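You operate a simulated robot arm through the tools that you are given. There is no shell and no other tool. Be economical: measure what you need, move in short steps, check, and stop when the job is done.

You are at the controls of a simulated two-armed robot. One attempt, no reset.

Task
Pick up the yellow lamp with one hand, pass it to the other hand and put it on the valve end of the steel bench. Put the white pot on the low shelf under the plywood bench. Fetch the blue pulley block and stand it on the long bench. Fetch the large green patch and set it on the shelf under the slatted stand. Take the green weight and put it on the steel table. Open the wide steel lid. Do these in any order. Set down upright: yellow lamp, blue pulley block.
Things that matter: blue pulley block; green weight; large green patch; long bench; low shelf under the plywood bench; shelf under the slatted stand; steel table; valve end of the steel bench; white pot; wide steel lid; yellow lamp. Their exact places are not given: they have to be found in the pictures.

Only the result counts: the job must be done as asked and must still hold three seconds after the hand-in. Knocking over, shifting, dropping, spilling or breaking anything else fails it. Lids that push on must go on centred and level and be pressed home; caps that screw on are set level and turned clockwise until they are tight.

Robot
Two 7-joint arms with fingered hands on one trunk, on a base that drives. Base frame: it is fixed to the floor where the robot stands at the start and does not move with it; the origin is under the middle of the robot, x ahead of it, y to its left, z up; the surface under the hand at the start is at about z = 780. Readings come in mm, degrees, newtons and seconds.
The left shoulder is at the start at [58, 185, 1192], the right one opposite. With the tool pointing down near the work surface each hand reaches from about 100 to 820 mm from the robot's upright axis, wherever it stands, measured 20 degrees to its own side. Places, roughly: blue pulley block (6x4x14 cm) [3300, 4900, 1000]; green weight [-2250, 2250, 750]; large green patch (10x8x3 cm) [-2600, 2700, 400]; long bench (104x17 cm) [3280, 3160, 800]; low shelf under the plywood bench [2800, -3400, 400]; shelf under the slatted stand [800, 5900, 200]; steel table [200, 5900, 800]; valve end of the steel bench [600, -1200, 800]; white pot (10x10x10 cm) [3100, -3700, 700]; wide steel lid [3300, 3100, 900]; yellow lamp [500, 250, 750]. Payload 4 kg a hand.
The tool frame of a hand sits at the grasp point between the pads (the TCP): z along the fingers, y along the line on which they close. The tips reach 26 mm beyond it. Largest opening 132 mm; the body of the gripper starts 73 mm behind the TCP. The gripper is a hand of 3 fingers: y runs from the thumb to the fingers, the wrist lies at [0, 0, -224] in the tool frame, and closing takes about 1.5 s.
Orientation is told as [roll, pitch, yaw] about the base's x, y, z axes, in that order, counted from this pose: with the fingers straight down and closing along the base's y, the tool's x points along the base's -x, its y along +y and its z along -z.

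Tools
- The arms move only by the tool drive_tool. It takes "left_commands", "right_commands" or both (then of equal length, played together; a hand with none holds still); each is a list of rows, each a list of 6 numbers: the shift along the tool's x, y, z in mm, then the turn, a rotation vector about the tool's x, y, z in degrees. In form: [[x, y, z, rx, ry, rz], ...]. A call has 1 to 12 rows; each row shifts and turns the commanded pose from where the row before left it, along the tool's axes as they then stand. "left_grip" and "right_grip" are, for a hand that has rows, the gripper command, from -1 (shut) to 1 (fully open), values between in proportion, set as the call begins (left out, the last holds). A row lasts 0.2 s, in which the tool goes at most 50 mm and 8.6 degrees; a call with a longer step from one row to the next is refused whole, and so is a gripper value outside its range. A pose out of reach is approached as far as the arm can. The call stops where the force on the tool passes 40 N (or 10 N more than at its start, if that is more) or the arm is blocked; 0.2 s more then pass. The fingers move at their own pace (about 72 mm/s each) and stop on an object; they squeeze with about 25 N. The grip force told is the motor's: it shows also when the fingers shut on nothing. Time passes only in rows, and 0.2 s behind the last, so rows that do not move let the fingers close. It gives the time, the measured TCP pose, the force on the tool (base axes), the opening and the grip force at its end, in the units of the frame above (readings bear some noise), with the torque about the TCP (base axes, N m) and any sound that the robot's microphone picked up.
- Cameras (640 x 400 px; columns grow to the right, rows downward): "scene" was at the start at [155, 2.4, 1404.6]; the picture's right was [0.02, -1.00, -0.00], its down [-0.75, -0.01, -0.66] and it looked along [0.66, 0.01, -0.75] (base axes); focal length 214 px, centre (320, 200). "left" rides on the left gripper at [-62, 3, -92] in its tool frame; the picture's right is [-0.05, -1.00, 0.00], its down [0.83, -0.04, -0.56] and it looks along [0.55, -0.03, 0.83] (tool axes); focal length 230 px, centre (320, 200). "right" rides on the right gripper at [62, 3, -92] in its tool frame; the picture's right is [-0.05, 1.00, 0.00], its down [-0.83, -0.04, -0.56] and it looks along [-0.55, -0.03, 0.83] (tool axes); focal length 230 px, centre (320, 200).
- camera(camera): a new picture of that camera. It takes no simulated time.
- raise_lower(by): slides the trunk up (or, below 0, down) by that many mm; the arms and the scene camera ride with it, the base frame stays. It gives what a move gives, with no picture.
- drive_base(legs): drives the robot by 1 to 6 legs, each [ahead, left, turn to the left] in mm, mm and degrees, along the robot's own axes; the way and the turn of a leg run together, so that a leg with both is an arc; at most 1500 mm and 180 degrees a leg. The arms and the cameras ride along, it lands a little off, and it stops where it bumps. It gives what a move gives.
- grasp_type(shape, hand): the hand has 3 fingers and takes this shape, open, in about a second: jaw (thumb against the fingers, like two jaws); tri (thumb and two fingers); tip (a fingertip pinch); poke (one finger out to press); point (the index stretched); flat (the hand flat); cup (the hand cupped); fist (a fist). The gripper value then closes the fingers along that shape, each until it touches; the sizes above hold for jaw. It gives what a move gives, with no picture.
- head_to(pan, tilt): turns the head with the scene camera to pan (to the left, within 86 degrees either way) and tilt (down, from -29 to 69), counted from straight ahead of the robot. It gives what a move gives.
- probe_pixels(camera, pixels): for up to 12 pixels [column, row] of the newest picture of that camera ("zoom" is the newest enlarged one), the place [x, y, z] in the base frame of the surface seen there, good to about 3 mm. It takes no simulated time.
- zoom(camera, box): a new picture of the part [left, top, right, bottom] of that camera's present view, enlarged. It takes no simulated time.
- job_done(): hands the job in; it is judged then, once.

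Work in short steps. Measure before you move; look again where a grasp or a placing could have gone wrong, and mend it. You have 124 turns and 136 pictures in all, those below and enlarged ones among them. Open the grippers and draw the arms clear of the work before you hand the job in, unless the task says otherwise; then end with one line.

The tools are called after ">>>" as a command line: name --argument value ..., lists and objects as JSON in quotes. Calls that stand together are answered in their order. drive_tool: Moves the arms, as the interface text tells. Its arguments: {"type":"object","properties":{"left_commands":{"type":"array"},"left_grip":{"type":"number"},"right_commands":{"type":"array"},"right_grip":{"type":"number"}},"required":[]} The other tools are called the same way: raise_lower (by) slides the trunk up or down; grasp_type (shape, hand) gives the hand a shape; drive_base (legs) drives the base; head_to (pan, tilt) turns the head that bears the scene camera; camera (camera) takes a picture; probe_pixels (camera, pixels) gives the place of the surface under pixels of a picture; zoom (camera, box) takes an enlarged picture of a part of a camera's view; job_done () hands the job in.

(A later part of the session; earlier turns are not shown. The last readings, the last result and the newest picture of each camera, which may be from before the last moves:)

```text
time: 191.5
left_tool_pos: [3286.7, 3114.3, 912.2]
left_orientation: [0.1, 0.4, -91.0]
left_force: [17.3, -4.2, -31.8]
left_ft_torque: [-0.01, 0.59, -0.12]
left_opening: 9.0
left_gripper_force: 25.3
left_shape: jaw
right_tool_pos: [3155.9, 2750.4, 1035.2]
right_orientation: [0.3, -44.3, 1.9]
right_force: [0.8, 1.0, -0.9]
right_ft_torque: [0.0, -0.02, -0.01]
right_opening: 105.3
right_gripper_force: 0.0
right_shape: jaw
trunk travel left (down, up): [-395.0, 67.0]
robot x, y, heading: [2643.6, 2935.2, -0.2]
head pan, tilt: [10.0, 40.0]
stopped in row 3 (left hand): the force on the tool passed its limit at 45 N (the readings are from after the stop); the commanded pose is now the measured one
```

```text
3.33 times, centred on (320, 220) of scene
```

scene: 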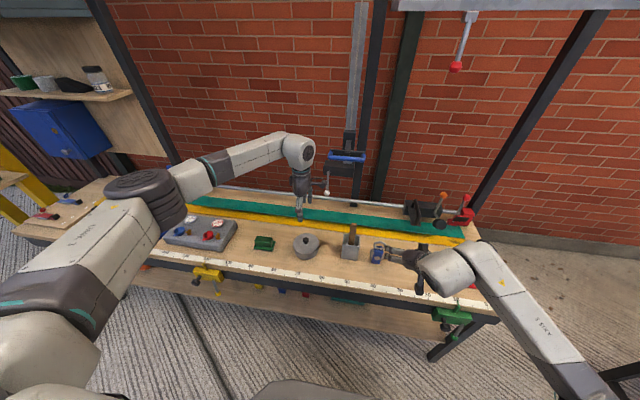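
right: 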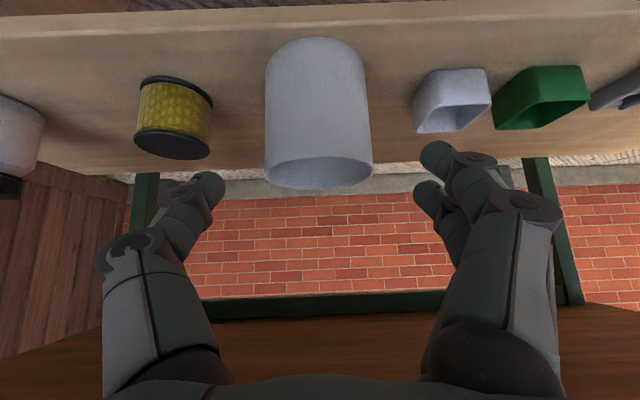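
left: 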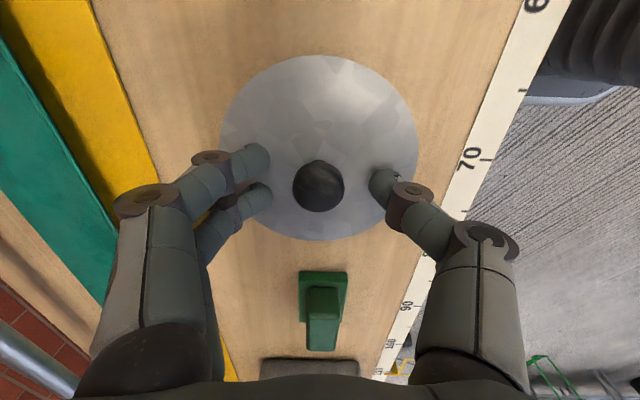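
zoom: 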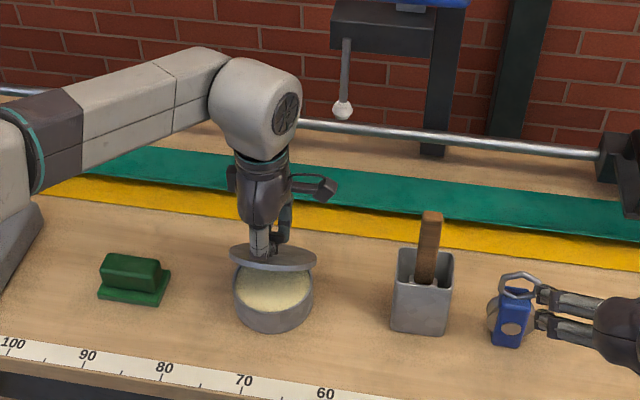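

The lid is hinged at the back: its front is lifting and the pot's inside shows. I look closely before continuing.

>>> zoom --camera "scene" --box '[280, 215, 340, 262]'

>>> camera --camera "left"

>>> probe_pixels --camera "zoom" --pixels '[[180, 175], [290, 205], [400, 195], [290, 180], [290, 260], [150, 170], [430, 180]]'

```text
8.51 times, centred on (310, 238) of scene
```

zoom: 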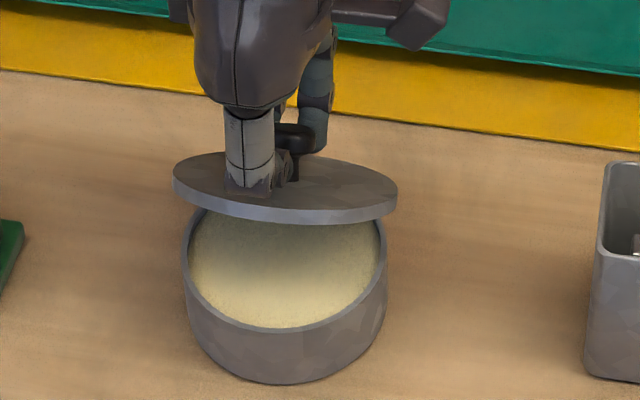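

```text
55 pictures are left
```

left: 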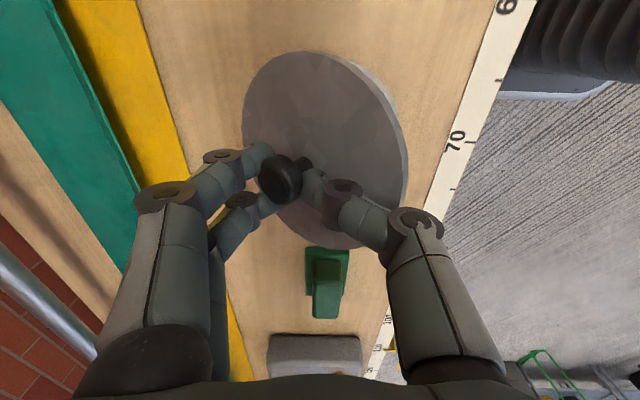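

```text
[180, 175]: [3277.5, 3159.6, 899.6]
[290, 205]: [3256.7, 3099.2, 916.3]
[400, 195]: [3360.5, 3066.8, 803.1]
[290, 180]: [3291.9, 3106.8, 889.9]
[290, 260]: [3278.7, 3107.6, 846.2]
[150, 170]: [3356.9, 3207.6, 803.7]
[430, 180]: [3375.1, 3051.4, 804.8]
```

The lid is now ~40° open about a back hinge (front edge at [3256,3099,916]). My grip closing along x can't follow the arc, so I lower the lid again, let go, and regrip the knob with fingers closing along y (parallel to the hinge), so that it can pivot.

>>> drive_tool --left_commands '[[0, -1, 10, 0, 0, 0], [0, -2, 10, 0, 0, 0], [0, -2, 11, 0, 0, 0], [0, 0, 0, 0, 0, 0]]'

>>> drive_tool --left_commands '[[0, 0, 0, 0, 0, 0], [0, 0, 0, 0, 0, 0], [0, 0, 0, 0, 0, 0], [0, 0, 0, 0, 0, 0], [0, 0, -40, 0, 0, 0], [0, 0, -40, 0, 0, 0], [0, 0, 0, 0, 0, 0]]' --left_grip 0

>>> camera --camera "left"

```text
time: 192.5
left_tool_pos: [3275.0, 3113.5, 886.4]
left_orientation: [0.3, 0.4, -90.9]
left_force: [-14.6, 3.0, 7.0]
left_ft_torque: [-0.05, 0.03, 0.06]
left_opening: 10.0
left_gripper_force: 25.0
left_shape: jaw
right_tool_pos: [3150.0, 2749.6, 1040.4]
right_orientation: [0.4, -44.7, 2.0]
right_force: [-0.7, 0.2, -0.5]
right_ft_torque: [0.03, 0.02, 0.01]
right_opening: 105.6
right_gripper_force: 0.2
right_shape: jaw
trunk travel left (down, up): [-395.0, 67.0]
robot x, y, heading: [2642.8, 2934.4, 0.1]
head pan, tilt: [10.0, 40.0]
```

```text
time: 194.1
left_tool_pos: [3278.7, 3115.3, 962.9]
left_orientation: [0.2, 0.2, -90.9]
left_force: [0.6, 0.2, 0.1]
left_ft_torque: [0.01, -0.02, -0.01]
left_opening: 65.7
left_gripper_force: 0.1
left_shape: jaw
right_tool_pos: [3154.1, 2749.7, 1038.2]
right_orientation: [0.4, -44.5, 2.0]
right_force: [-0.4, -0.7, -0.5]
right_ft_torque: [-0.02, 0.02, 0.0]
right_opening: 105.4
right_gripper_force: 0.0
right_shape: jaw
trunk travel left (down, up): [-395.0, 67.0]
robot x, y, heading: [2643.5, 2933.0, 0.0]
head pan, tilt: [10.0, 40.0]
```

```text
54 pictures are left
```

left: 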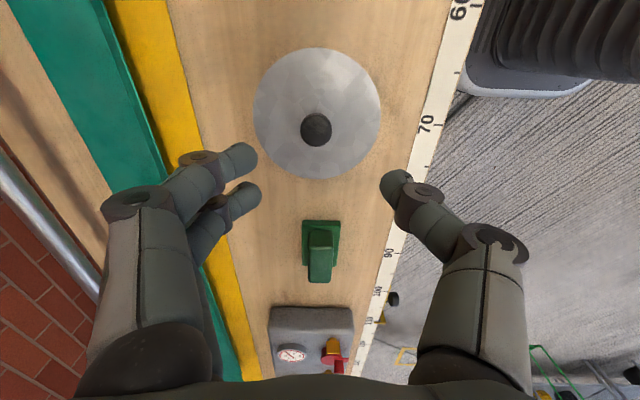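

The lid is closed again. I turn the left hand 90° (closing along y) above the pot.

>>> drive_tool --left_commands '[[0, 0, -20, 0, 0, -8.2], [0, 0, -20, 0, 0, -8.2], [0, 0, 0, 0, 0, -8.2], [0, 0, 0, 0, 0, -8.2], [0, 0, 0, 0, 0, -8.2], [0, 0, 0, 0, 0, -8.2], [0, 0, 0, 0, 0, -8.2], [0, 0, 0, 0, 0, -8.2], [0, 0, 0, 0, 0, -8.2], [0, 0, 0, 0, 0, -8.2], [0, 0, 0, 0, 0, -8.2], [0, 0, 0, 0, 0, 0]]'

>>> camera --camera "left"

>>> zoom --camera "scene" --box '[250, 190, 370, 270]'

>>> probe_pixels --camera "zoom" --pixels '[[299, 265], [299, 250], [245, 265], [355, 275], [300, 285], [300, 310]]'

```text
time: 196.7
left_tool_pos: [3279.1, 3112.6, 1005.8]
left_orientation: [0.2, -0.3, -0.6]
left_force: [0.1, -0.9, 0.7]
left_ft_torque: [0.0, 0.0, 0.01]
left_opening: 65.3
left_gripper_force: 0.0
left_shape: jaw
right_tool_pos: [3152.6, 2750.1, 1038.2]
right_orientation: [0.4, -44.6, 1.9]
right_force: [-0.3, -0.4, -0.3]
right_ft_torque: [-0.02, -0.01, 0.02]
right_opening: 105.6
right_gripper_force: 0.0
right_shape: jaw
trunk travel left (down, up): [-395.0, 67.0]
robot x, y, heading: [2642.2, 2937.4, -0.0]
head pan, tilt: [10.0, 40.0]
```

```text
53 pictures are left
```

left: 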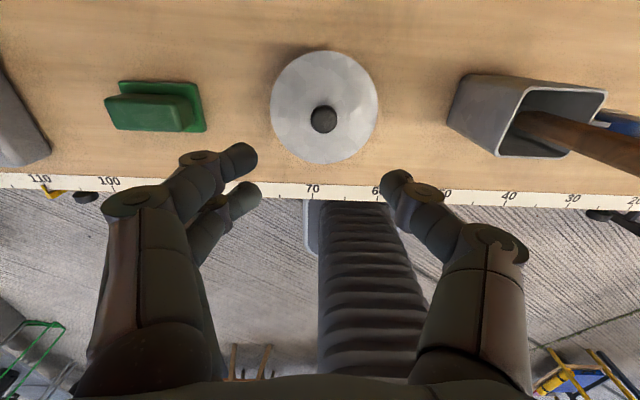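

```text
5.00 times, centred on (310, 230) of scene
```

zoom: 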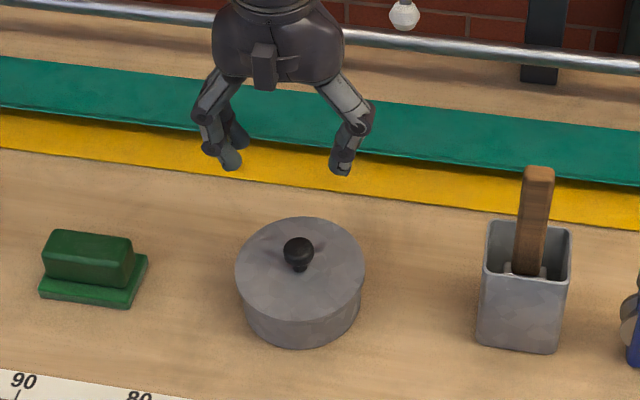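

```text
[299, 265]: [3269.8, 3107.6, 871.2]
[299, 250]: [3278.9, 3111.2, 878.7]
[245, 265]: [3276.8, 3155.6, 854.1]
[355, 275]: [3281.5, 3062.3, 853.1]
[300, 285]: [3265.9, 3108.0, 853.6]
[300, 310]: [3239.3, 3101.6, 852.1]
```

Pot hasn't moved (knob ≈(3281,3109)). I descend to z 880 and pinch the knob along y.

>>> drive_tool --left_commands '[[-2, -3, 36, 0, 0, 0], [0, 0, 40, 0, 0, 0], [0, 0, 30, 0, 0, 0], [0, 0, 20, 0, 0, 0], [0, 0, 0, 0, 0, 0]]' --left_grip -0.2

>>> drive_tool --left_commands '[[0, 0, 0, 0, 0, 0], [0, 0, 0, 0, 0, 0], [0, 0, 0, 0, 0, 0], [0, 0, 0, 0, 0, 0], [0, 0, 0, 0, 0, 0], [0, 0, 0, 0, 0, 0]]' --left_grip -1

>>> camera --camera "left"

```text
time: 197.9
left_tool_pos: [3282.0, 3111.2, 878.8]
left_orientation: [0.2, -0.4, -0.6]
left_force: [0.5, -0.2, -0.4]
left_ft_torque: [-0.01, 0.01, -0.02]
left_opening: 53.1
left_gripper_force: 0.2
left_shape: jaw
right_tool_pos: [3154.0, 2749.7, 1036.9]
right_orientation: [0.4, -44.6, 2.0]
right_force: [0.3, 0.0, -0.4]
right_ft_torque: [0.03, 0.02, -0.01]
right_opening: 105.3
right_gripper_force: 0.1
right_shape: jaw
trunk travel left (down, up): [-395.0, 67.0]
robot x, y, heading: [2644.1, 2934.1, 0.4]
head pan, tilt: [10.0, 40.0]
```

```text
time: 199.3
left_tool_pos: [3280.8, 3109.5, 878.9]
left_orientation: [0.2, -0.4, -0.7]
left_force: [0.5, -5.3, -2.9]
left_ft_torque: [-0.32, 0.09, 0.03]
left_opening: 9.2
left_gripper_force: 25.1
left_shape: jaw
right_tool_pos: [3152.3, 2749.4, 1036.8]
right_orientation: [0.3, -44.6, 2.0]
right_force: [-0.1, 0.0, 0.0]
right_ft_torque: [-0.03, 0.01, -0.01]
right_opening: 105.5
right_gripper_force: 0.1
right_shape: jaw
trunk travel left (down, up): [-395.0, 67.0]
robot x, y, heading: [2644.9, 2934.0, 0.0]
head pan, tilt: [10.0, 40.0]
```

```text
51 pictures are left
```

left: 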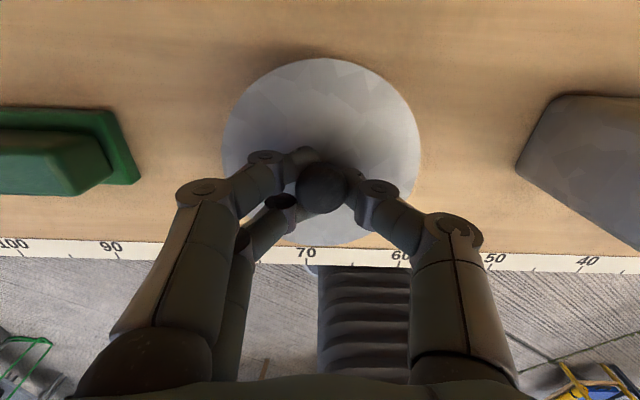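

Gripped. I lead the knob along the hinge arc to about 75°, leaning the hand slightly with it.

>>> drive_tool --left_commands '[[-2.5, 0, -6.9, 0, 0, 0], [-2.5, 0, -6.9, 0, 0, 0], [-5, 0, -6, 0, 2.5, 0], [-5, 0, -6, 0, 2.5, 0], [-6, 0, -5.2, 0, 2.5, 0], [-6, 0, -5.2, 0, 2.5, 0], [-6.9, 0, -4.1, 0, 2.5, 0], [-6.9, 0, -4.1, 0, 2.5, 0], [-7.5, 0, -3.1, 0, 2.5, 0], [-7.5, 0, -3.1, 0, 2.5, 0], [0, 0, 0, 0, 0, 0]]'

>>> zoom --camera "scene" --box '[250, 190, 370, 270]'

>>> camera --camera "left"

```text
time: 201.7
left_tool_pos: [3254.3, 3114.0, 941.8]
left_orientation: [0.2, 19.8, -0.6]
left_force: [-0.7, -0.1, 0.8]
left_ft_torque: [-0.01, 0.01, 0.02]
left_opening: 3.5
left_gripper_force: 25.5
left_shape: jaw
left hand out of reach, approached as far as the arm can: row 5, 6, 7, 8, 9, 10
right_tool_pos: [3153.3, 2749.9, 1037.3]
right_orientation: [0.4, -44.5, 2.0]
right_force: [0.2, -0.1, -0.8]
right_ft_torque: [-0.01, 0.02, 0.0]
right_opening: 105.3
right_gripper_force: 0.1
right_shape: jaw
trunk travel left (down, up): [-395.0, 67.0]
robot x, y, heading: [2644.2, 2934.3, 0.3]
head pan, tilt: [10.0, 40.0]
```

```text
5.00 times, centred on (310, 230) of scene
```

zoom: 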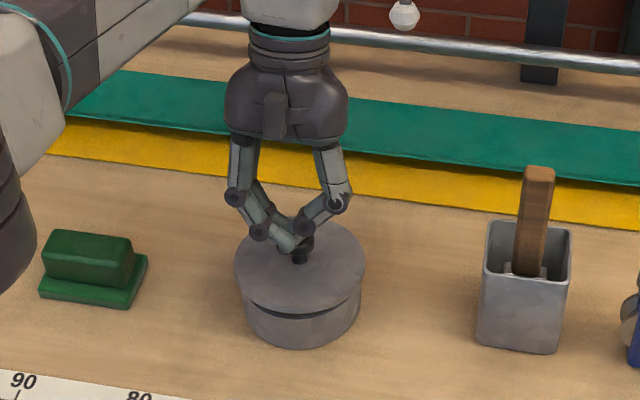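

```text
49 pictures are left
```

left: 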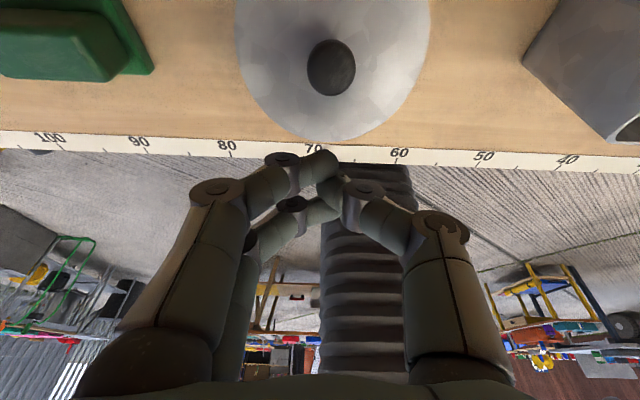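

The hand slipped off as the arm ran out of reach. The lid's front seems slightly ajar; I lift the hand, drive 90 mm closer, and look again.

>>> drive_tool --left_commands '[[0, 0, -30, 0, -5, 0], [0, 0, -30, 0, -5, 0], [0, 0, 0, 0, -5, 0], [0, 0, 0, 0, -5, 0], [0, 0, 0, 0, 0, 0]]' --left_grip -0.2

>>> drive_base --legs '[[90, 0, 0]]'

>>> camera --camera "scene"

>>> zoom --camera "scene" --box '[250, 200, 370, 280]'

```text
time: 202.9
left_tool_pos: [3272.9, 3113.6, 999.8]
left_orientation: [0.3, -0.4, -0.7]
left_force: [0.5, -0.3, -0.9]
left_ft_torque: [0.02, -0.01, -0.01]
left_opening: 52.4
left_gripper_force: 0.1
left_shape: jaw
right_tool_pos: [3153.7, 2748.5, 1037.4]
right_orientation: [0.4, -44.5, 2.0]
right_force: [-0.8, 0.0, 0.5]
right_ft_torque: [0.01, -0.02, 0.01]
right_opening: 105.3
right_gripper_force: 0.0
right_shape: jaw
trunk travel left (down, up): [-395.0, 67.0]
robot x, y, heading: [2641.6, 2938.3, 0.1]
head pan, tilt: [10.0, 40.0]
```

```text
time: 204.0
left_tool_pos: [3359.4, 3111.7, 999.6]
left_orientation: [0.3, -0.4, -0.8]
left_force: [-0.1, 0.7, 0.7]
left_ft_torque: [0.0, -0.01, -0.03]
left_opening: 52.4
left_gripper_force: 0.0
left_shape: jaw
right_tool_pos: [3240.7, 2749.3, 1038.3]
right_orientation: [0.4, -44.7, 2.0]
right_force: [0.3, 0.0, 0.9]
right_ft_torque: [0.03, 0.02, -0.02]
right_opening: 105.3
right_gripper_force: 0.0
right_shape: jaw
trunk travel left (down, up): [-395.0, 67.0]
robot x, y, heading: [2734.7, 2932.1, -0.1]
head pan, tilt: [10.0, 40.0]
```

```text
48 pictures are left
```

scene: 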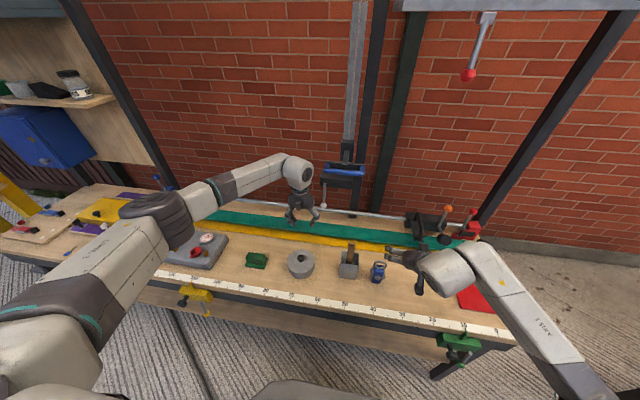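

```text
5.00 times, centred on (310, 240) of scene
```

zoom: 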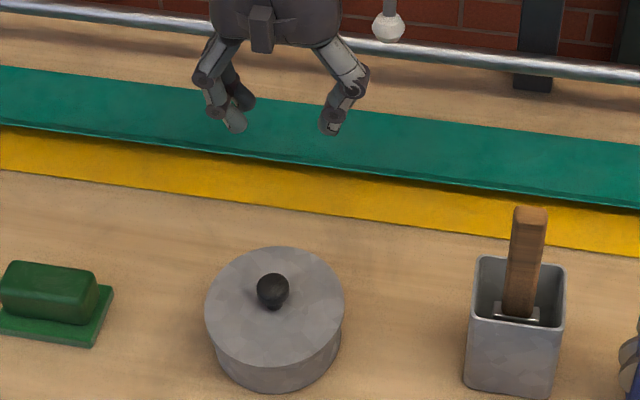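

Closed again: it falls shut by gravity. New plan: left hand (vertical, pinching along y) lifts the lid to ~45°, then the right hand's closed fingertips, coming from the front under the lid, push it over past vertical. I drive left a bit to centre both arms, and bring the right hand in front of the pot.

>>> drive_base --legs '[[0, 115, 0]]'

>>> drive_tool --right_commands '[[26.1, 0, -25.7, 0, 0, 0], [26.1, 0, -25.7, 0, 0, 0], [26.1, 0, -25.7, 0, 0, 0], [0, 41, 0, 0, 0, 0], [0, 41, 0, 0, 0, 0], [0, 41, 0, 0, 0, 0], [0, 41, 0, 0, 0, 0], [0, 41, 0, 0, 0, 0], [0, 41, 0, 0, 0, 0], [31, 0, 31.5, 0, 0, 0], [31, 0, 31.5, 0, 0, 0], [31, 0, 31.5, 0, 0, 0]]' --right_grip -1

>>> drive_tool --right_commands '[[0, 0, 0, 0, -6.8, 0], [0, 0, 0, 0, -6.8, 0], [0, 0, 0, 0, -6.8, 0], [0, 0, 0, 0, 0, 0]]'

>>> camera --camera "scene"

```text
time: 205.2
left_tool_pos: [3361.3, 3223.2, 1000.5]
left_orientation: [0.4, -0.3, -1.0]
left_force: [0.6, 0.9, 0.3]
left_ft_torque: [0.03, 0.01, 0.01]
left_opening: 52.5
left_gripper_force: 0.0
left_shape: jaw
right_tool_pos: [3241.6, 2857.8, 1038.7]
right_orientation: [0.4, -44.6, 1.9]
right_force: [-0.6, 0.3, 0.2]
right_ft_torque: [-0.02, 0.0, -0.03]
right_opening: 105.6
right_gripper_force: 0.2
right_shape: jaw
trunk travel left (down, up): [-395.0, 67.0]
robot x, y, heading: [2732.8, 3046.7, -0.0]
head pan, tilt: [10.0, 40.0]
```

```text
time: 207.8
left_tool_pos: [3362.6, 3224.9, 1000.0]
left_orientation: [0.3, -0.4, -0.9]
left_force: [0.1, 0.4, 0.2]
left_ft_torque: [0.01, 0.0, 0.0]
left_opening: 52.3
left_gripper_force: 0.0
left_shape: jaw
right_tool_pos: [3196.2, 3086.6, 982.4]
right_orientation: [-0.1, -43.0, 2.9]
right_force: [-0.1, 0.7, 0.3]
right_ft_torque: [0.0, 0.02, 0.01]
right_opening: 0.1
right_gripper_force: 25.1
right_shape: jaw
right hand out of reach, approached as far as the arm can: row 7, 8, 9, 10, 11, 12
trunk travel left (down, up): [-395.0, 67.0]
robot x, y, heading: [2731.5, 3041.3, -0.1]
head pan, tilt: [10.0, 40.0]
```

```text
time: 208.8
left_tool_pos: [3362.4, 3224.1, 1000.9]
left_orientation: [0.1, -0.2, -1.0]
left_force: [-0.5, -0.8, -0.7]
left_ft_torque: [-0.02, 0.01, -0.04]
left_opening: 52.3
left_gripper_force: 0.0
left_shape: jaw
right_tool_pos: [3193.9, 3086.0, 982.0]
right_orientation: [-0.1, -43.0, 2.9]
right_force: [-0.8, 0.0, 1.0]
right_ft_torque: [0.01, 0.04, 0.0]
right_opening: 0.0
right_gripper_force: 24.8
right_shape: jaw
right hand out of reach, approached as far as the arm can: row 1, 2, 3
trunk travel left (down, up): [-395.0, 67.0]
robot x, y, heading: [2731.0, 3041.4, 0.0]
head pan, tilt: [10.0, 40.0]
```

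```text
46 pictures are left
```

scene: 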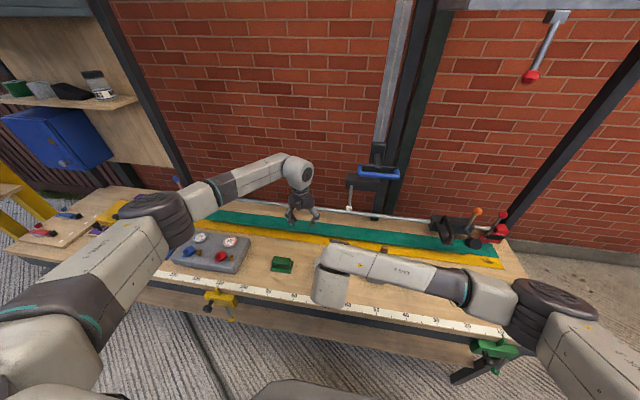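

The right arm is cramped (trunk high, base too near). I raise both hands, back off 140 mm and lower the trunk 200 mm.

>>> drive_tool --left_commands '[[0, 0, -45, 0, 0, 0], [0, 0, -45, 0, 0, 0], [0, 0, -45, 0, 0, 0], [0, 0, -45, 0, 0, 0]]' --right_commands '[[-30.7, 0, -32.9, 0, 0, 0], [-30.7, 0, -32.9, 0, 0, 0], [-30.7, 0, -32.9, 0, 0, 0], [0, 0, 0, 0, 0, 0]]'

>>> drive_base --legs '[[-140, 0, 0]]'

>>> raise_lower --by -190

>>> drive_tool --right_commands '[[0, 0, 0, 0, -7, 0], [0, 0, 0, 0, -7, 0], [0, 0, 0, 0, -7, 0], [0, 0, 0, 0, 0, 0]]'

```text
time: 209.8
left_tool_pos: [3357.0, 3224.5, 1179.5]
left_orientation: [0.2, -0.4, -0.9]
left_force: [0.2, 0.6, 0.3]
left_ft_torque: [-0.01, -0.04, 0.0]
left_opening: 52.5
left_gripper_force: 0.1
left_shape: jaw
right_tool_pos: [3196.0, 3086.3, 1118.3]
right_orientation: [0.0, -43.1, 2.9]
right_force: [-0.1, 0.6, -0.4]
right_ft_torque: [0.02, 0.02, 0.03]
right_opening: 0.0
right_gripper_force: 25.3
right_shape: jaw
trunk travel left (down, up): [-395.0, 67.0]
robot x, y, heading: [2734.4, 3046.8, 0.0]
head pan, tilt: [10.0, 40.0]
```

```text
time: 211.2
left_tool_pos: [3220.3, 3226.0, 1177.2]
left_orientation: [0.3, -0.3, -0.7]
left_force: [0.6, 0.3, -0.4]
left_ft_torque: [0.02, 0.04, 0.02]
left_opening: 52.7
left_gripper_force: 0.2
left_shape: jaw
right_tool_pos: [3057.8, 3088.6, 1116.7]
right_orientation: [-0.2, -42.9, 3.0]
right_force: [-0.4, 0.0, 0.7]
right_ft_torque: [0.0, -0.04, -0.03]
right_opening: 0.1
right_gripper_force: 25.1
right_shape: jaw
trunk travel left (down, up): [-395.0, 67.0]
robot x, y, heading: [2592.9, 3043.1, -0.1]
head pan, tilt: [10.0, 40.0]
```

```text
time: 213.2
left_tool_pos: [3218.3, 3226.9, 989.2]
left_orientation: [0.2, -0.5, -0.6]
left_force: [0.3, -0.1, -1.2]
left_ft_torque: [0.0, -0.01, 0.04]
left_opening: 52.4
left_gripper_force: 0.0
left_shape: jaw
right_tool_pos: [3056.9, 3087.8, 927.0]
right_orientation: [-0.1, -43.2, 3.0]
right_force: [0.9, -0.3, 0.5]
right_ft_torque: [0.0, 0.0, -0.01]
right_opening: 0.0
right_gripper_force: 25.6
right_shape: jaw
trunk travel left (down, up): [-205.0, 257.0]
robot x, y, heading: [2595.5, 3048.2, -0.1]
head pan, tilt: [10.0, 40.0]
```

```text
time: 214.2
left_tool_pos: [3218.8, 3226.2, 988.4]
left_orientation: [0.1, -0.4, -0.8]
left_force: [-0.2, -0.7, -0.9]
left_ft_torque: [0.03, 0.02, -0.02]
left_opening: 52.2
left_gripper_force: 0.1
left_shape: jaw
right_tool_pos: [3090.8, 3072.4, 997.6]
right_orientation: [-1.6, -62.4, 5.1]
right_force: [-0.7, 0.8, -0.2]
right_ft_torque: [-0.04, -0.01, -0.03]
right_opening: 0.0
right_gripper_force: 24.8
right_shape: jaw
right hand out of reach, approached as far as the arm can: row 2, 3
trunk travel left (down, up): [-205.0, 257.0]
robot x, y, heading: [2588.8, 3046.0, -0.1]
head pan, tilt: [10.0, 40.0]
```

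Better orientation now, but the right hand is across the centre. I shift the robot left 100 mm and move the right hand to the pre-push point.

>>> drive_base --legs '[[0, 110, 0]]'

>>> drive_tool --right_commands '[[25, -10, 0, 0, 0, 0], [25, -15, 0, 0, 0, 0], [25, -15, 5, 0, 0, 0], [15, -15, 10, 0, 0, 0], [0, -15, 10, 0, 0, 0], [0, 0, 0, 0, 0, 0]]'

>>> camera --camera "scene"

```text
time: 215.4
left_tool_pos: [3217.9, 3336.6, 987.5]
left_orientation: [0.2, -0.3, -0.9]
left_force: [-0.1, 0.7, -0.1]
left_ft_torque: [-0.03, 0.04, -0.02]
left_opening: 52.4
left_gripper_force: 0.1
left_shape: jaw
right_tool_pos: [3091.8, 3183.1, 997.5]
right_orientation: [-1.8, -62.5, 5.0]
right_force: [-0.1, -0.1, 0.2]
right_ft_torque: [-0.04, 0.01, 0.0]
right_opening: 0.0
right_gripper_force: 25.1
right_shape: jaw
trunk travel left (down, up): [-205.0, 257.0]
robot x, y, heading: [2588.7, 3157.8, -0.1]
head pan, tilt: [10.0, 40.0]
```

```text
time: 216.8
left_tool_pos: [3217.8, 3338.1, 987.5]
left_orientation: [0.3, -0.3, -0.9]
left_force: [0.1, -0.9, 1.2]
left_ft_torque: [-0.01, 0.0, -0.02]
left_opening: 52.4
left_gripper_force: 0.0
left_shape: jaw
right_tool_pos: [3102.0, 3097.6, 971.9]
right_orientation: [-1.8, -62.2, 5.1]
right_force: [-0.3, 0.0, 0.7]
right_ft_torque: [0.0, -0.01, 0.0]
right_opening: 0.0
right_gripper_force: 24.7
right_shape: jaw
right hand out of reach, approached as far as the arm can: row 1, 2, 3, 4
trunk travel left (down, up): [-205.0, 257.0]
robot x, y, heading: [2591.0, 3157.0, 0.1]
head pan, tilt: [10.0, 40.0]
```

```text
45 pictures are left
```

scene: 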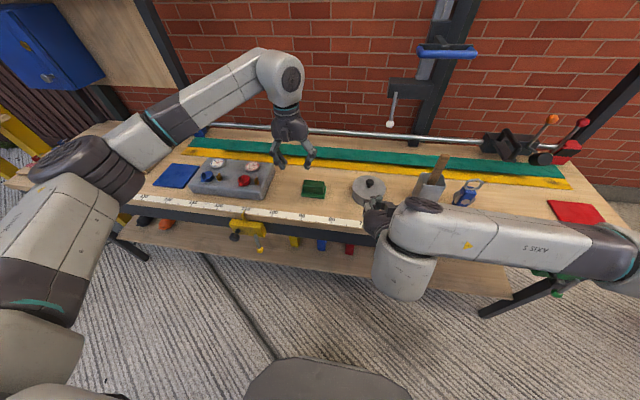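

I move the right hand forward-down toward (3190,3108,905), in front of the lid.

>>> drive_tool --right_commands '[[6, 3, 36, 0, 0, 0], [6, 3, 36, 0, 0, 0], [6, 3, 36, 0, 0, 0], [0, 0, 0, 0, 0, 0]]'

```text
time: 217.8
left_tool_pos: [3217.8, 3336.8, 988.8]
left_orientation: [0.2, -0.4, -0.9]
left_force: [0.7, -0.8, 0.2]
left_ft_torque: [0.0, -0.03, 0.0]
left_opening: 52.4
left_gripper_force: 0.2
left_shape: jaw
right_tool_pos: [3200.1, 3104.2, 933.1]
right_orientation: [-2.0, -61.9, 5.3]
right_force: [0.2, 0.1, 0.7]
right_ft_torque: [0.01, 0.0, -0.01]
right_opening: 0.0
right_gripper_force: 24.6
right_shape: jaw
right hand out of reach, approached as far as the arm can: row 1, 2, 3
trunk travel left (down, up): [-205.0, 257.0]
robot x, y, heading: [2595.3, 3161.5, 0.1]
head pan, tilt: [10.0, 40.0]
```

I lower the trunk 30 mm (right tip then ≈ z 891) and bring the left hand over the knob.

>>> raise_lower --by -30

>>> drive_tool --left_commands '[[-32, 0, 0, 0, 0, 0], [-32, 0, 0, 0, 0, 0], [0, -38, 0, 0, 0, 0], [0, -38, 0, 0, 0, 0], [0, -38, 0, 0, 0, 0], [0, -38, 0, 0, 0, 0], [0, -38, 0, 0, 0, 0], [0, -37, 0, 0, 0, 0], [0, 0, 0, 0, 0, 0]]'

>>> camera --camera "left"

>>> zoom --camera "scene" --box '[280, 120, 460, 240]'

```text
time: 218.6
left_tool_pos: [3218.1, 3335.5, 959.9]
left_orientation: [0.3, -0.4, -1.0]
left_force: [-0.6, -0.2, 0.5]
left_ft_torque: [-0.01, -0.04, 0.0]
left_opening: 52.3
left_gripper_force: 0.0
left_shape: jaw
right_tool_pos: [3201.1, 3104.3, 880.3]
right_orientation: [-1.5, -59.8, 5.0]
right_force: [0.8, 0.3, -0.1]
right_ft_torque: [0.01, 0.0, -0.02]
right_opening: 0.2
right_gripper_force: 24.8
right_shape: jaw
trunk travel left (down, up): [-175.0, 287.0]
robot x, y, heading: [2595.4, 3155.1, -0.0]
head pan, tilt: [10.0, 40.0]
```

```text
time: 220.6
left_tool_pos: [3282.6, 3110.7, 958.9]
left_orientation: [0.1, -0.3, -0.9]
left_force: [0.8, 0.0, -0.1]
left_ft_torque: [0.01, -0.01, 0.02]
left_opening: 52.3
left_gripper_force: 0.0
left_shape: jaw
right_tool_pos: [3203.0, 3105.8, 879.3]
right_orientation: [-1.6, -59.7, 5.1]
right_force: [-0.7, 0.3, 0.5]
right_ft_torque: [-0.02, -0.01, -0.01]
right_opening: 0.0
right_gripper_force: 25.1
right_shape: jaw
trunk travel left (down, up): [-175.0, 287.0]
robot x, y, heading: [2590.3, 3158.2, -0.0]
head pan, tilt: [10.0, 40.0]
```

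```text
44 pictures are left
```

left: 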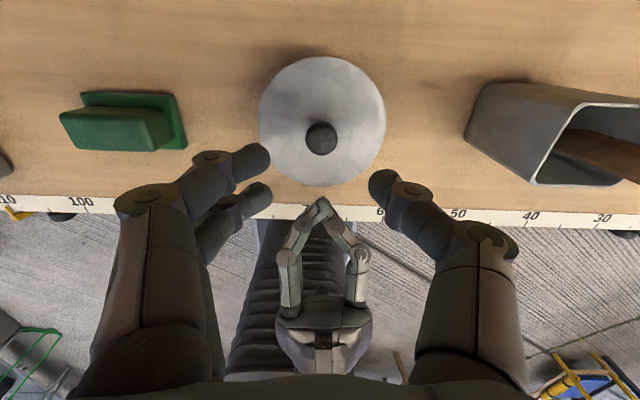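

```text
3.33 times, centred on (370, 180) of scene
```

zoom: 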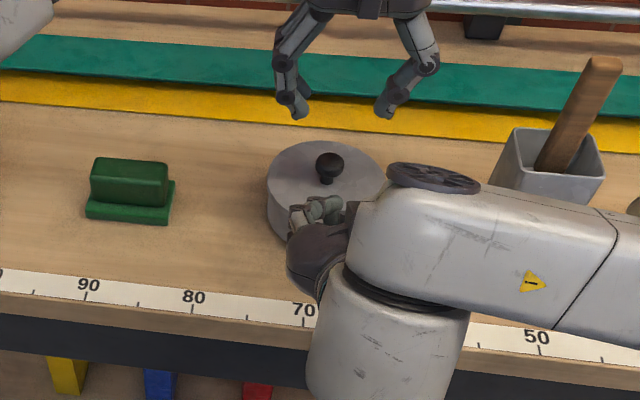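

The right fingertips wait in front at z≈867. The left hand goes down, pinches the knob, and lifts along the arc to ~45° while staying vertical.

>>> drive_tool --left_commands '[[0, 0, 30, 0, 0, 0], [0, 0, 30, 0, 0, 0], [0, 0, 20, 0, 0, 0], [0, 0, 0, 0, 0, 0]]'

>>> drive_tool --left_commands '[[0, 0, 0, 0, 0, 0], [0, 0, 0, 0, 0, 0], [0, 0, 0, 0, 0, 0], [0, 0, 0, 0, 0, 0], [0, 0, 0, 0, 0, 0], [0, 0, 0, 0, 0, 0], [-2.5, 0, -6.9, 0, 0, 0], [-2.5, 0, -6.9, 0, 0, 0], [-4.2, 0, -6, 0, 0, 0], [-4.2, 0, -6, 0, 0, 0], [-5.6, 0, -4.8, 0, 0, 0], [-5.6, 0, -4.8, 0, 0, 0]]' --left_grip -1

>>> camera --camera "left"

>>> zoom --camera "scene" --box '[310, 130, 430, 210]'

```text
time: 221.6
left_tool_pos: [3277.5, 3106.9, 879.0]
left_orientation: [0.2, -0.3, -0.9]
left_force: [-0.1, 0.2, 0.5]
left_ft_torque: [-0.01, 0.02, 0.03]
left_opening: 52.2
left_gripper_force: 0.1
left_shape: jaw
right_tool_pos: [3202.3, 3105.1, 879.7]
right_orientation: [-1.5, -59.7, 5.1]
right_force: [-0.3, -0.3, 0.7]
right_ft_torque: [-0.05, -0.03, -0.01]
right_opening: 0.0
right_gripper_force: 25.1
right_shape: jaw
trunk travel left (down, up): [-175.0, 287.0]
robot x, y, heading: [2594.1, 3163.1, -0.4]
head pan, tilt: [10.0, 40.0]
```

```text
time: 224.2
left_tool_pos: [3304.5, 3107.1, 915.2]
left_orientation: [0.3, -0.4, -0.9]
left_force: [-4.5, -8.9, -6.6]
left_ft_torque: [-0.28, 0.52, 0.05]
left_opening: 4.8
left_gripper_force: 25.2
left_shape: jaw
right_tool_pos: [3202.4, 3103.1, 879.0]
right_orientation: [-1.4, -59.7, 4.8]
right_force: [-0.1, 0.3, -0.5]
right_ft_torque: [-0.01, 0.0, 0.0]
right_opening: 0.2
right_gripper_force: 25.3
right_shape: jaw
trunk travel left (down, up): [-175.0, 287.0]
robot x, y, heading: [2590.4, 3157.7, -0.1]
head pan, tilt: [10.0, 40.0]
```

```text
42 pictures are left
```

left: 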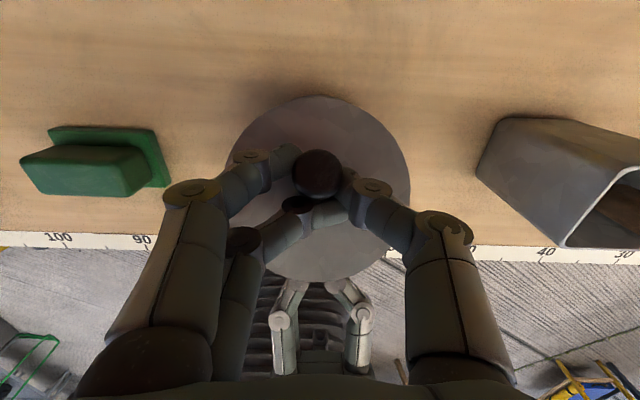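

```text
5.00 times, centred on (370, 170) of scene
```

zoom: 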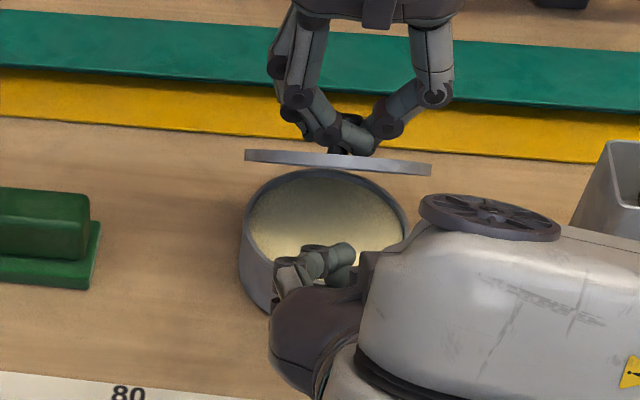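

The lid is held ~40° open. I bring the right fingertips in under it (+60 x, +22 z).

>>> drive_tool --right_commands '[[-14, 0, -3, 0, 0, 0], [-12, 0, 14, 0, 0, 0], [-12, 0, 14, 0, 0, 0], [-12, 0, 14, 0, 0, 0], [0, 0, 0, 0, 0, 0]]'

>>> zoom --camera "scene" --box '[310, 130, 430, 210]'

>>> camera --camera "right"

```text
time: 225.4
left_tool_pos: [3307.0, 3109.0, 915.7]
left_orientation: [0.1, -0.8, -0.6]
left_force: [25.2, -8.8, 10.1]
left_ft_torque: [-0.47, 0.17, 0.27]
left_opening: 5.8
left_gripper_force: 25.3
left_shape: jaw
right_tool_pos: [3256.2, 3109.6, 899.5]
right_orientation: [-1.4, -59.1, 5.1]
right_force: [-26.9, 3.0, -16.2]
right_ft_torque: [0.02, 0.42, 0.0]
right_opening: 0.1
right_gripper_force: 25.0
right_shape: jaw
trunk travel left (down, up): [-175.0, 287.0]
robot x, y, heading: [2591.2, 3158.4, -0.2]
head pan, tilt: [10.0, 40.0]
```

```text
5.00 times, centred on (370, 170) of scene
```

zoom: 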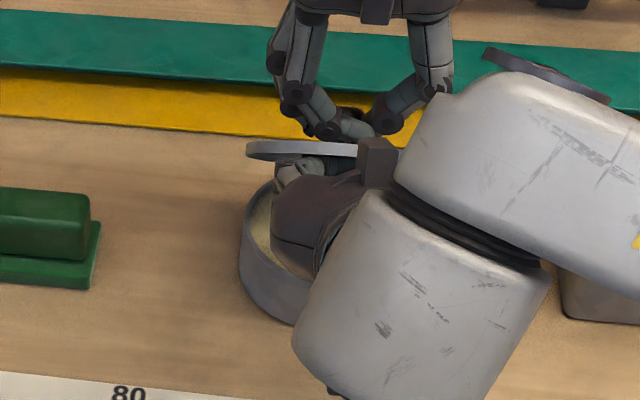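

```text
39 pictures are left
```

right: 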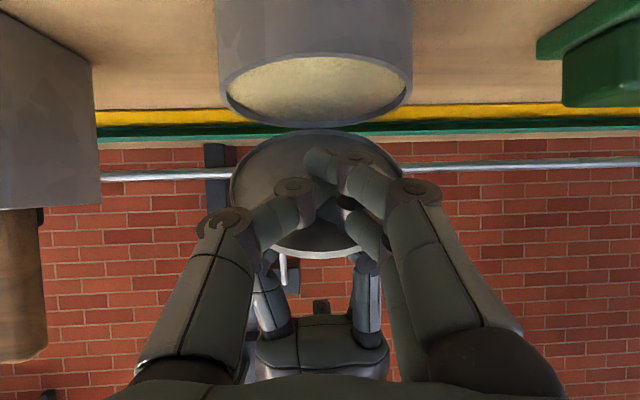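

The right fingertips bear on the lid's underside (force 27 N against the left hand). I open the left hand and lift it away; the right hand holds the lid.

>>> drive_tool --left_commands '[[0, 0, 0, 0, 0, 0], [0, 0, 0, 0, 0, 0], [0, 0, 0, 0, 0, 0], [0, 0, -30, 0, 0, 0], [0, 0, -40, 0, 0, 0], [0, 0, -40, 0, 0, 0], [0, 0, -40, 0, 0, 0]]' --left_grip -0.1

>>> drive_tool --right_commands '[[-6, 0, 10, 0, 0, 0], [-6, 0, 10, 0, 0, 0], [-6, 0, 10, 0, 0, 0], [-6, 0, 10, 0, 0, 0], [-5, 0, 10, 0, 0, 0], [-5, 0, 10, 0, 0, 0], [0, 0, 0, 0, 0, 0]]'

>>> camera --camera "right"

>>> zoom --camera "scene" --box '[310, 110, 430, 190]'

```text
time: 227.0
left_tool_pos: [3295.8, 3113.4, 1061.9]
left_orientation: [0.3, -0.3, -0.9]
left_force: [0.5, -0.1, 0.3]
left_ft_torque: [-0.04, -0.05, 0.0]
left_opening: 58.6
left_gripper_force: 0.1
left_shape: jaw
left hand out of reach, approached as far as the arm can: row 7
right_tool_pos: [3259.5, 3109.1, 906.7]
right_orientation: [-1.7, -59.9, 5.2]
right_force: [0.4, 0.6, 0.1]
right_ft_torque: [-0.07, 0.03, -0.02]
right_opening: 0.1
right_gripper_force: 25.1
right_shape: jaw
trunk travel left (down, up): [-175.0, 287.0]
robot x, y, heading: [2596.1, 3161.1, 0.0]
head pan, tilt: [10.0, 40.0]
```

```text
time: 228.6
left_tool_pos: [3294.5, 3112.4, 1062.7]
left_orientation: [0.2, -0.5, -0.9]
left_force: [0.1, -0.1, -0.1]
left_ft_torque: [-0.02, 0.02, 0.04]
left_opening: 59.0
left_gripper_force: 0.1
left_shape: jaw
right_tool_pos: [3326.2, 3113.7, 902.3]
right_orientation: [-1.3, -59.8, 5.0]
right_force: [-19.0, 2.7, 0.2]
right_ft_torque: [0.0, -0.06, -0.02]
right_opening: 0.0
right_gripper_force: 24.9
right_shape: jaw
trunk travel left (down, up): [-175.0, 287.0]
robot x, y, heading: [2594.9, 3156.8, 0.0]
head pan, tilt: [10.0, 40.0]
```

```text
38 pictures are left
```

right: 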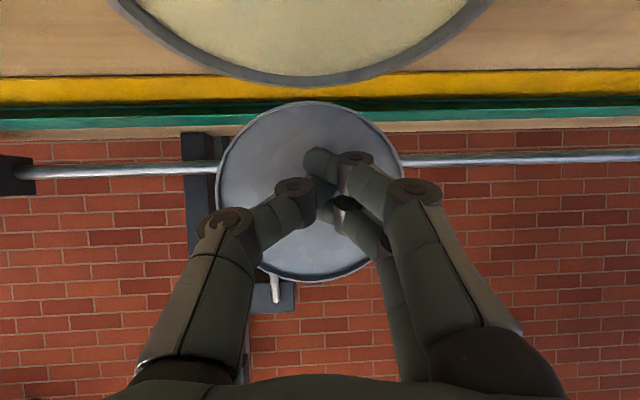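

```text
5.00 times, centred on (370, 150) of scene
```

zoom: 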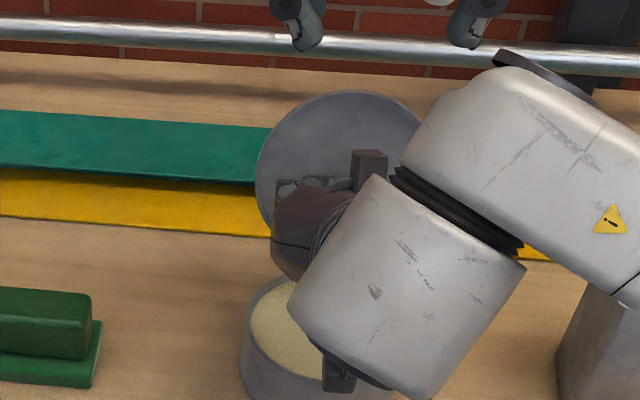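

The lid is past vertical and resists at 19 N, i.e. at its stop. I draw the right hand back and see whether the lid stays.

>>> drive_tool --right_commands '[[4, 0, -9, 0, 0, 0], [8, 0, -17, 0, 0, 0], [8, 0, -26, 0, 0, 0], [8, 0, -35, 0, 0, 0], [8, 0, -40, 0, 0, 0], [0, 0, -40, 0, 0, 0], [0, 0, 0, 0, 0, 0]]'

>>> camera --camera "right"

>>> zoom --camera "scene" --box '[280, 100, 460, 220]'

```text
time: 230.2
left_tool_pos: [3297.0, 3111.8, 1062.0]
left_orientation: [0.2, -0.3, -0.8]
left_force: [0.4, -0.2, 0.3]
left_ft_torque: [-0.03, -0.02, -0.04]
left_opening: 59.1
left_gripper_force: 0.1
left_shape: jaw
right_tool_pos: [3168.5, 3105.1, 951.4]
right_orientation: [-1.6, -59.7, 4.9]
right_force: [-0.5, 0.5, -0.2]
right_ft_torque: [-0.04, 0.02, -0.06]
right_opening: 0.1
right_gripper_force: 25.2
right_shape: jaw
trunk travel left (down, up): [-175.0, 287.0]
robot x, y, heading: [2594.9, 3159.6, -0.2]
head pan, tilt: [10.0, 40.0]
```

```text
36 pictures are left
```

right: 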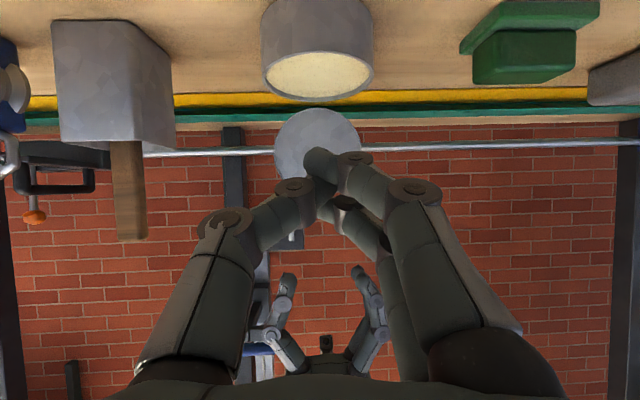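

```text
3.33 times, centred on (370, 160) of scene
```

zoom: 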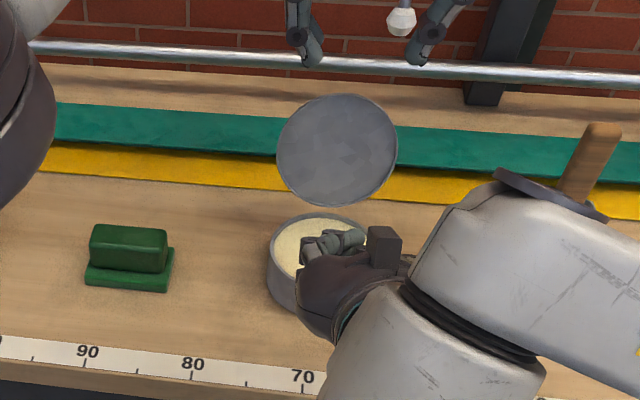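

The lid stays open. I back out, raise the trunk 50 mm, turn around and look toward the −x side for the green weight and patch.

>>> drive_base --legs '[[-750, 0, 0], [0, 0, 160]]'

>>> raise_lower --by 120

>>> head_to --pan 0 --tilt 12

>>> camera --camera "scene"

```text
time: 240.8
left_tool_pos: [1184.0, 3445.6, 1060.9]
left_orientation: [0.3, -0.2, 158.6]
left_force: [0.1, -0.3, -0.1]
left_ft_torque: [0.01, -0.04, 0.02]
left_opening: 58.8
left_gripper_force: 0.0
left_shape: jaw
right_tool_pos: [1305.8, 3407.6, 951.2]
right_orientation: [-1.5, -59.7, 164.4]
right_force: [-0.1, 0.3, 0.1]
right_ft_torque: [0.03, -0.04, 0.01]
right_opening: 0.0
right_gripper_force: 25.4
right_shape: jaw
trunk travel left (down, up): [-175.0, 287.0]
robot x, y, heading: [1824.8, 3153.2, 159.1]
head pan, tilt: [10.0, 40.0]
```

```text
time: 242.3
left_tool_pos: [1215.1, 3432.5, 1260.2]
left_orientation: [0.4, -6.9, 158.6]
left_force: [-0.3, 0.4, 0.0]
left_ft_torque: [0.01, -0.03, -0.03]
left_opening: 58.9
left_gripper_force: 0.1
left_shape: jaw
right_tool_pos: [1304.8, 3406.2, 1071.3]
right_orientation: [-1.5, -59.6, 164.4]
right_force: [0.5, 0.3, 0.5]
right_ft_torque: [-0.01, 0.03, -0.02]
right_opening: 0.0
right_gripper_force: 25.2
right_shape: jaw
trunk travel left (down, up): [-295.0, 167.0]
robot x, y, heading: [1826.0, 3154.5, 159.2]
head pan, tilt: [10.0, 40.0]
```

```text
time: 243.3
left_tool_pos: [1215.2, 3432.4, 1260.6]
left_orientation: [0.2, -6.9, 158.6]
left_force: [-0.8, 0.3, -0.6]
left_ft_torque: [0.01, 0.01, 0.04]
left_opening: 58.9
left_gripper_force: 0.1
left_shape: jaw
right_tool_pos: [1305.4, 3406.0, 1070.6]
right_orientation: [-1.5, -59.7, 164.4]
right_force: [0.5, -0.6, 0.6]
right_ft_torque: [0.0, 0.02, 0.0]
right_opening: 0.0
right_gripper_force: 25.3
right_shape: jaw
trunk travel left (down, up): [-295.0, 167.0]
robot x, y, heading: [1825.0, 3155.3, 159.2]
head pan, tilt: [0.0, 12.0]
```

```text
34 pictures are left
```

scene: 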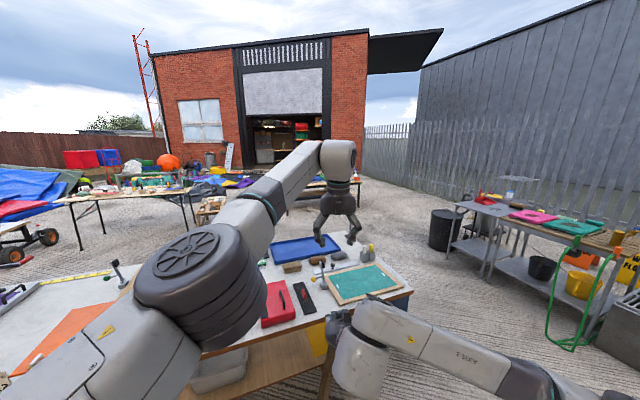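

A table stands close ahead; the steel table/stand is at right (500,220). I measure these and far tables.

>>> probe_pixels --camera "scene" --pixels '[[412, 292], [330, 370], [260, 262], [125, 280], [445, 245], [480, 200], [500, 300], [640, 250], [120, 195], [205, 208], [325, 185], [410, 230]]'

>>> zoom --camera "scene" --box '[430, 160, 640, 350]'

>>> zoom --camera "scene" --box '[50, 140, 250, 240]'

```text
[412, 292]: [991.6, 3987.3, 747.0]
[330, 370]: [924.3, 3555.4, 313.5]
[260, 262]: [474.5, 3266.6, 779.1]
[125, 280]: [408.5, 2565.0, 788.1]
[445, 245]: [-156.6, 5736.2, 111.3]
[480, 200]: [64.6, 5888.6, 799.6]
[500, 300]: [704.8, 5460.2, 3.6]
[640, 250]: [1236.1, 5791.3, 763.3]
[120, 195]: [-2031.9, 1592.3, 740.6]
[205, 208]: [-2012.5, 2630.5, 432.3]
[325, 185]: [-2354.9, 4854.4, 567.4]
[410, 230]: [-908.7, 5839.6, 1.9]
```

```text
2.11 times, centred on (535, 255) of scene
```

zoom: 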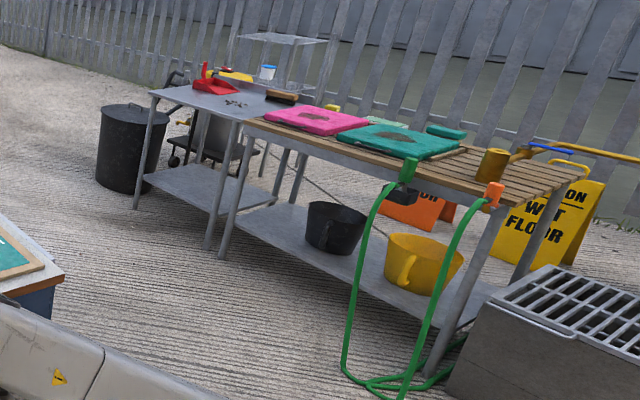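

```text
3.20 times, centred on (150, 190) of scene
```

zoom: 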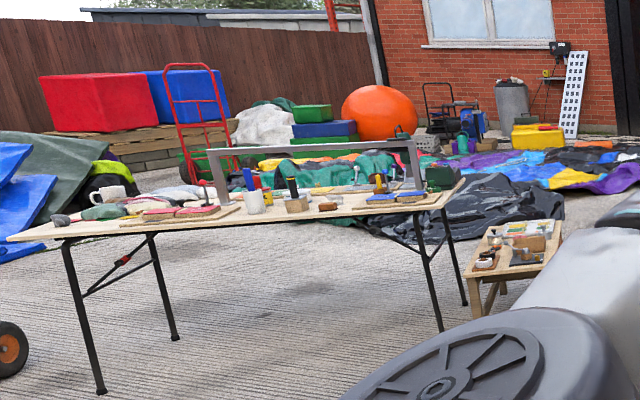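

I'll go round the north side of that table (corridor y≈4650): turn to face −x, sidestep to y 4650, then go ahead to x≈−700.

>>> drive_base --legs '[[0, 0, 20.8], [0, -1480, 0], [1400, 0, 0], [1100, 0, 0]]'

>>> head_to --pan 45 --tilt 15

>>> camera --camera "scene"

```text
time: 263.6
left_tool_pos: [-1374.6, 4744.6, 1261.3]
left_orientation: [0.2, -6.8, 176.7]
left_force: [-1.2, 0.8, -0.1]
left_ft_torque: [-0.02, -0.04, 0.0]
left_opening: 59.0
left_gripper_force: 0.1
left_shape: jaw
right_tool_pos: [-1279.4, 4749.2, 1070.7]
right_orientation: [-1.5, -59.7, -177.5]
right_force: [1.0, -0.4, 0.6]
right_ft_torque: [-0.01, 0.02, 0.03]
right_opening: 0.0
right_gripper_force: 24.9
right_shape: jaw
trunk travel left (down, up): [-295.0, 167.0]
robot x, y, heading: [-706.7, 4669.9, 177.5]
head pan, tilt: [0.0, 12.0]
```

```text
time: 264.8
left_tool_pos: [-1374.3, 4745.9, 1261.0]
left_orientation: [0.3, -6.9, 176.6]
left_force: [-0.2, 0.1, -0.1]
left_ft_torque: [-0.04, -0.01, 0.0]
left_opening: 59.0
left_gripper_force: 0.0
left_shape: jaw
right_tool_pos: [-1279.8, 4747.8, 1070.7]
right_orientation: [-1.7, -59.7, -177.6]
right_force: [0.2, 0.0, 0.0]
right_ft_torque: [0.02, 0.0, 0.06]
right_opening: 0.0
right_gripper_force: 24.7
right_shape: jaw
trunk travel left (down, up): [-295.0, 167.0]
robot x, y, heading: [-706.7, 4668.6, 177.3]
head pan, tilt: [45.0, 15.0]
```

```text
31 pictures are left
```

scene: 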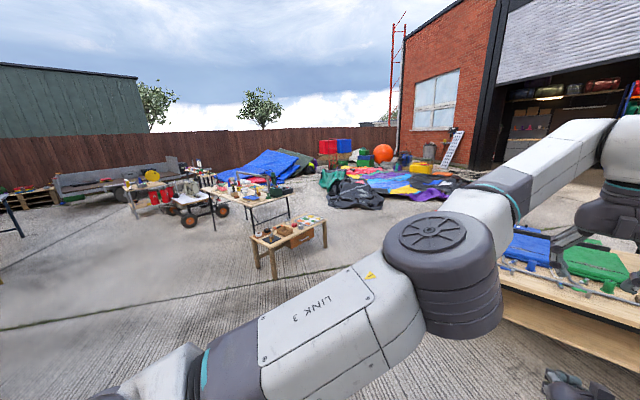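

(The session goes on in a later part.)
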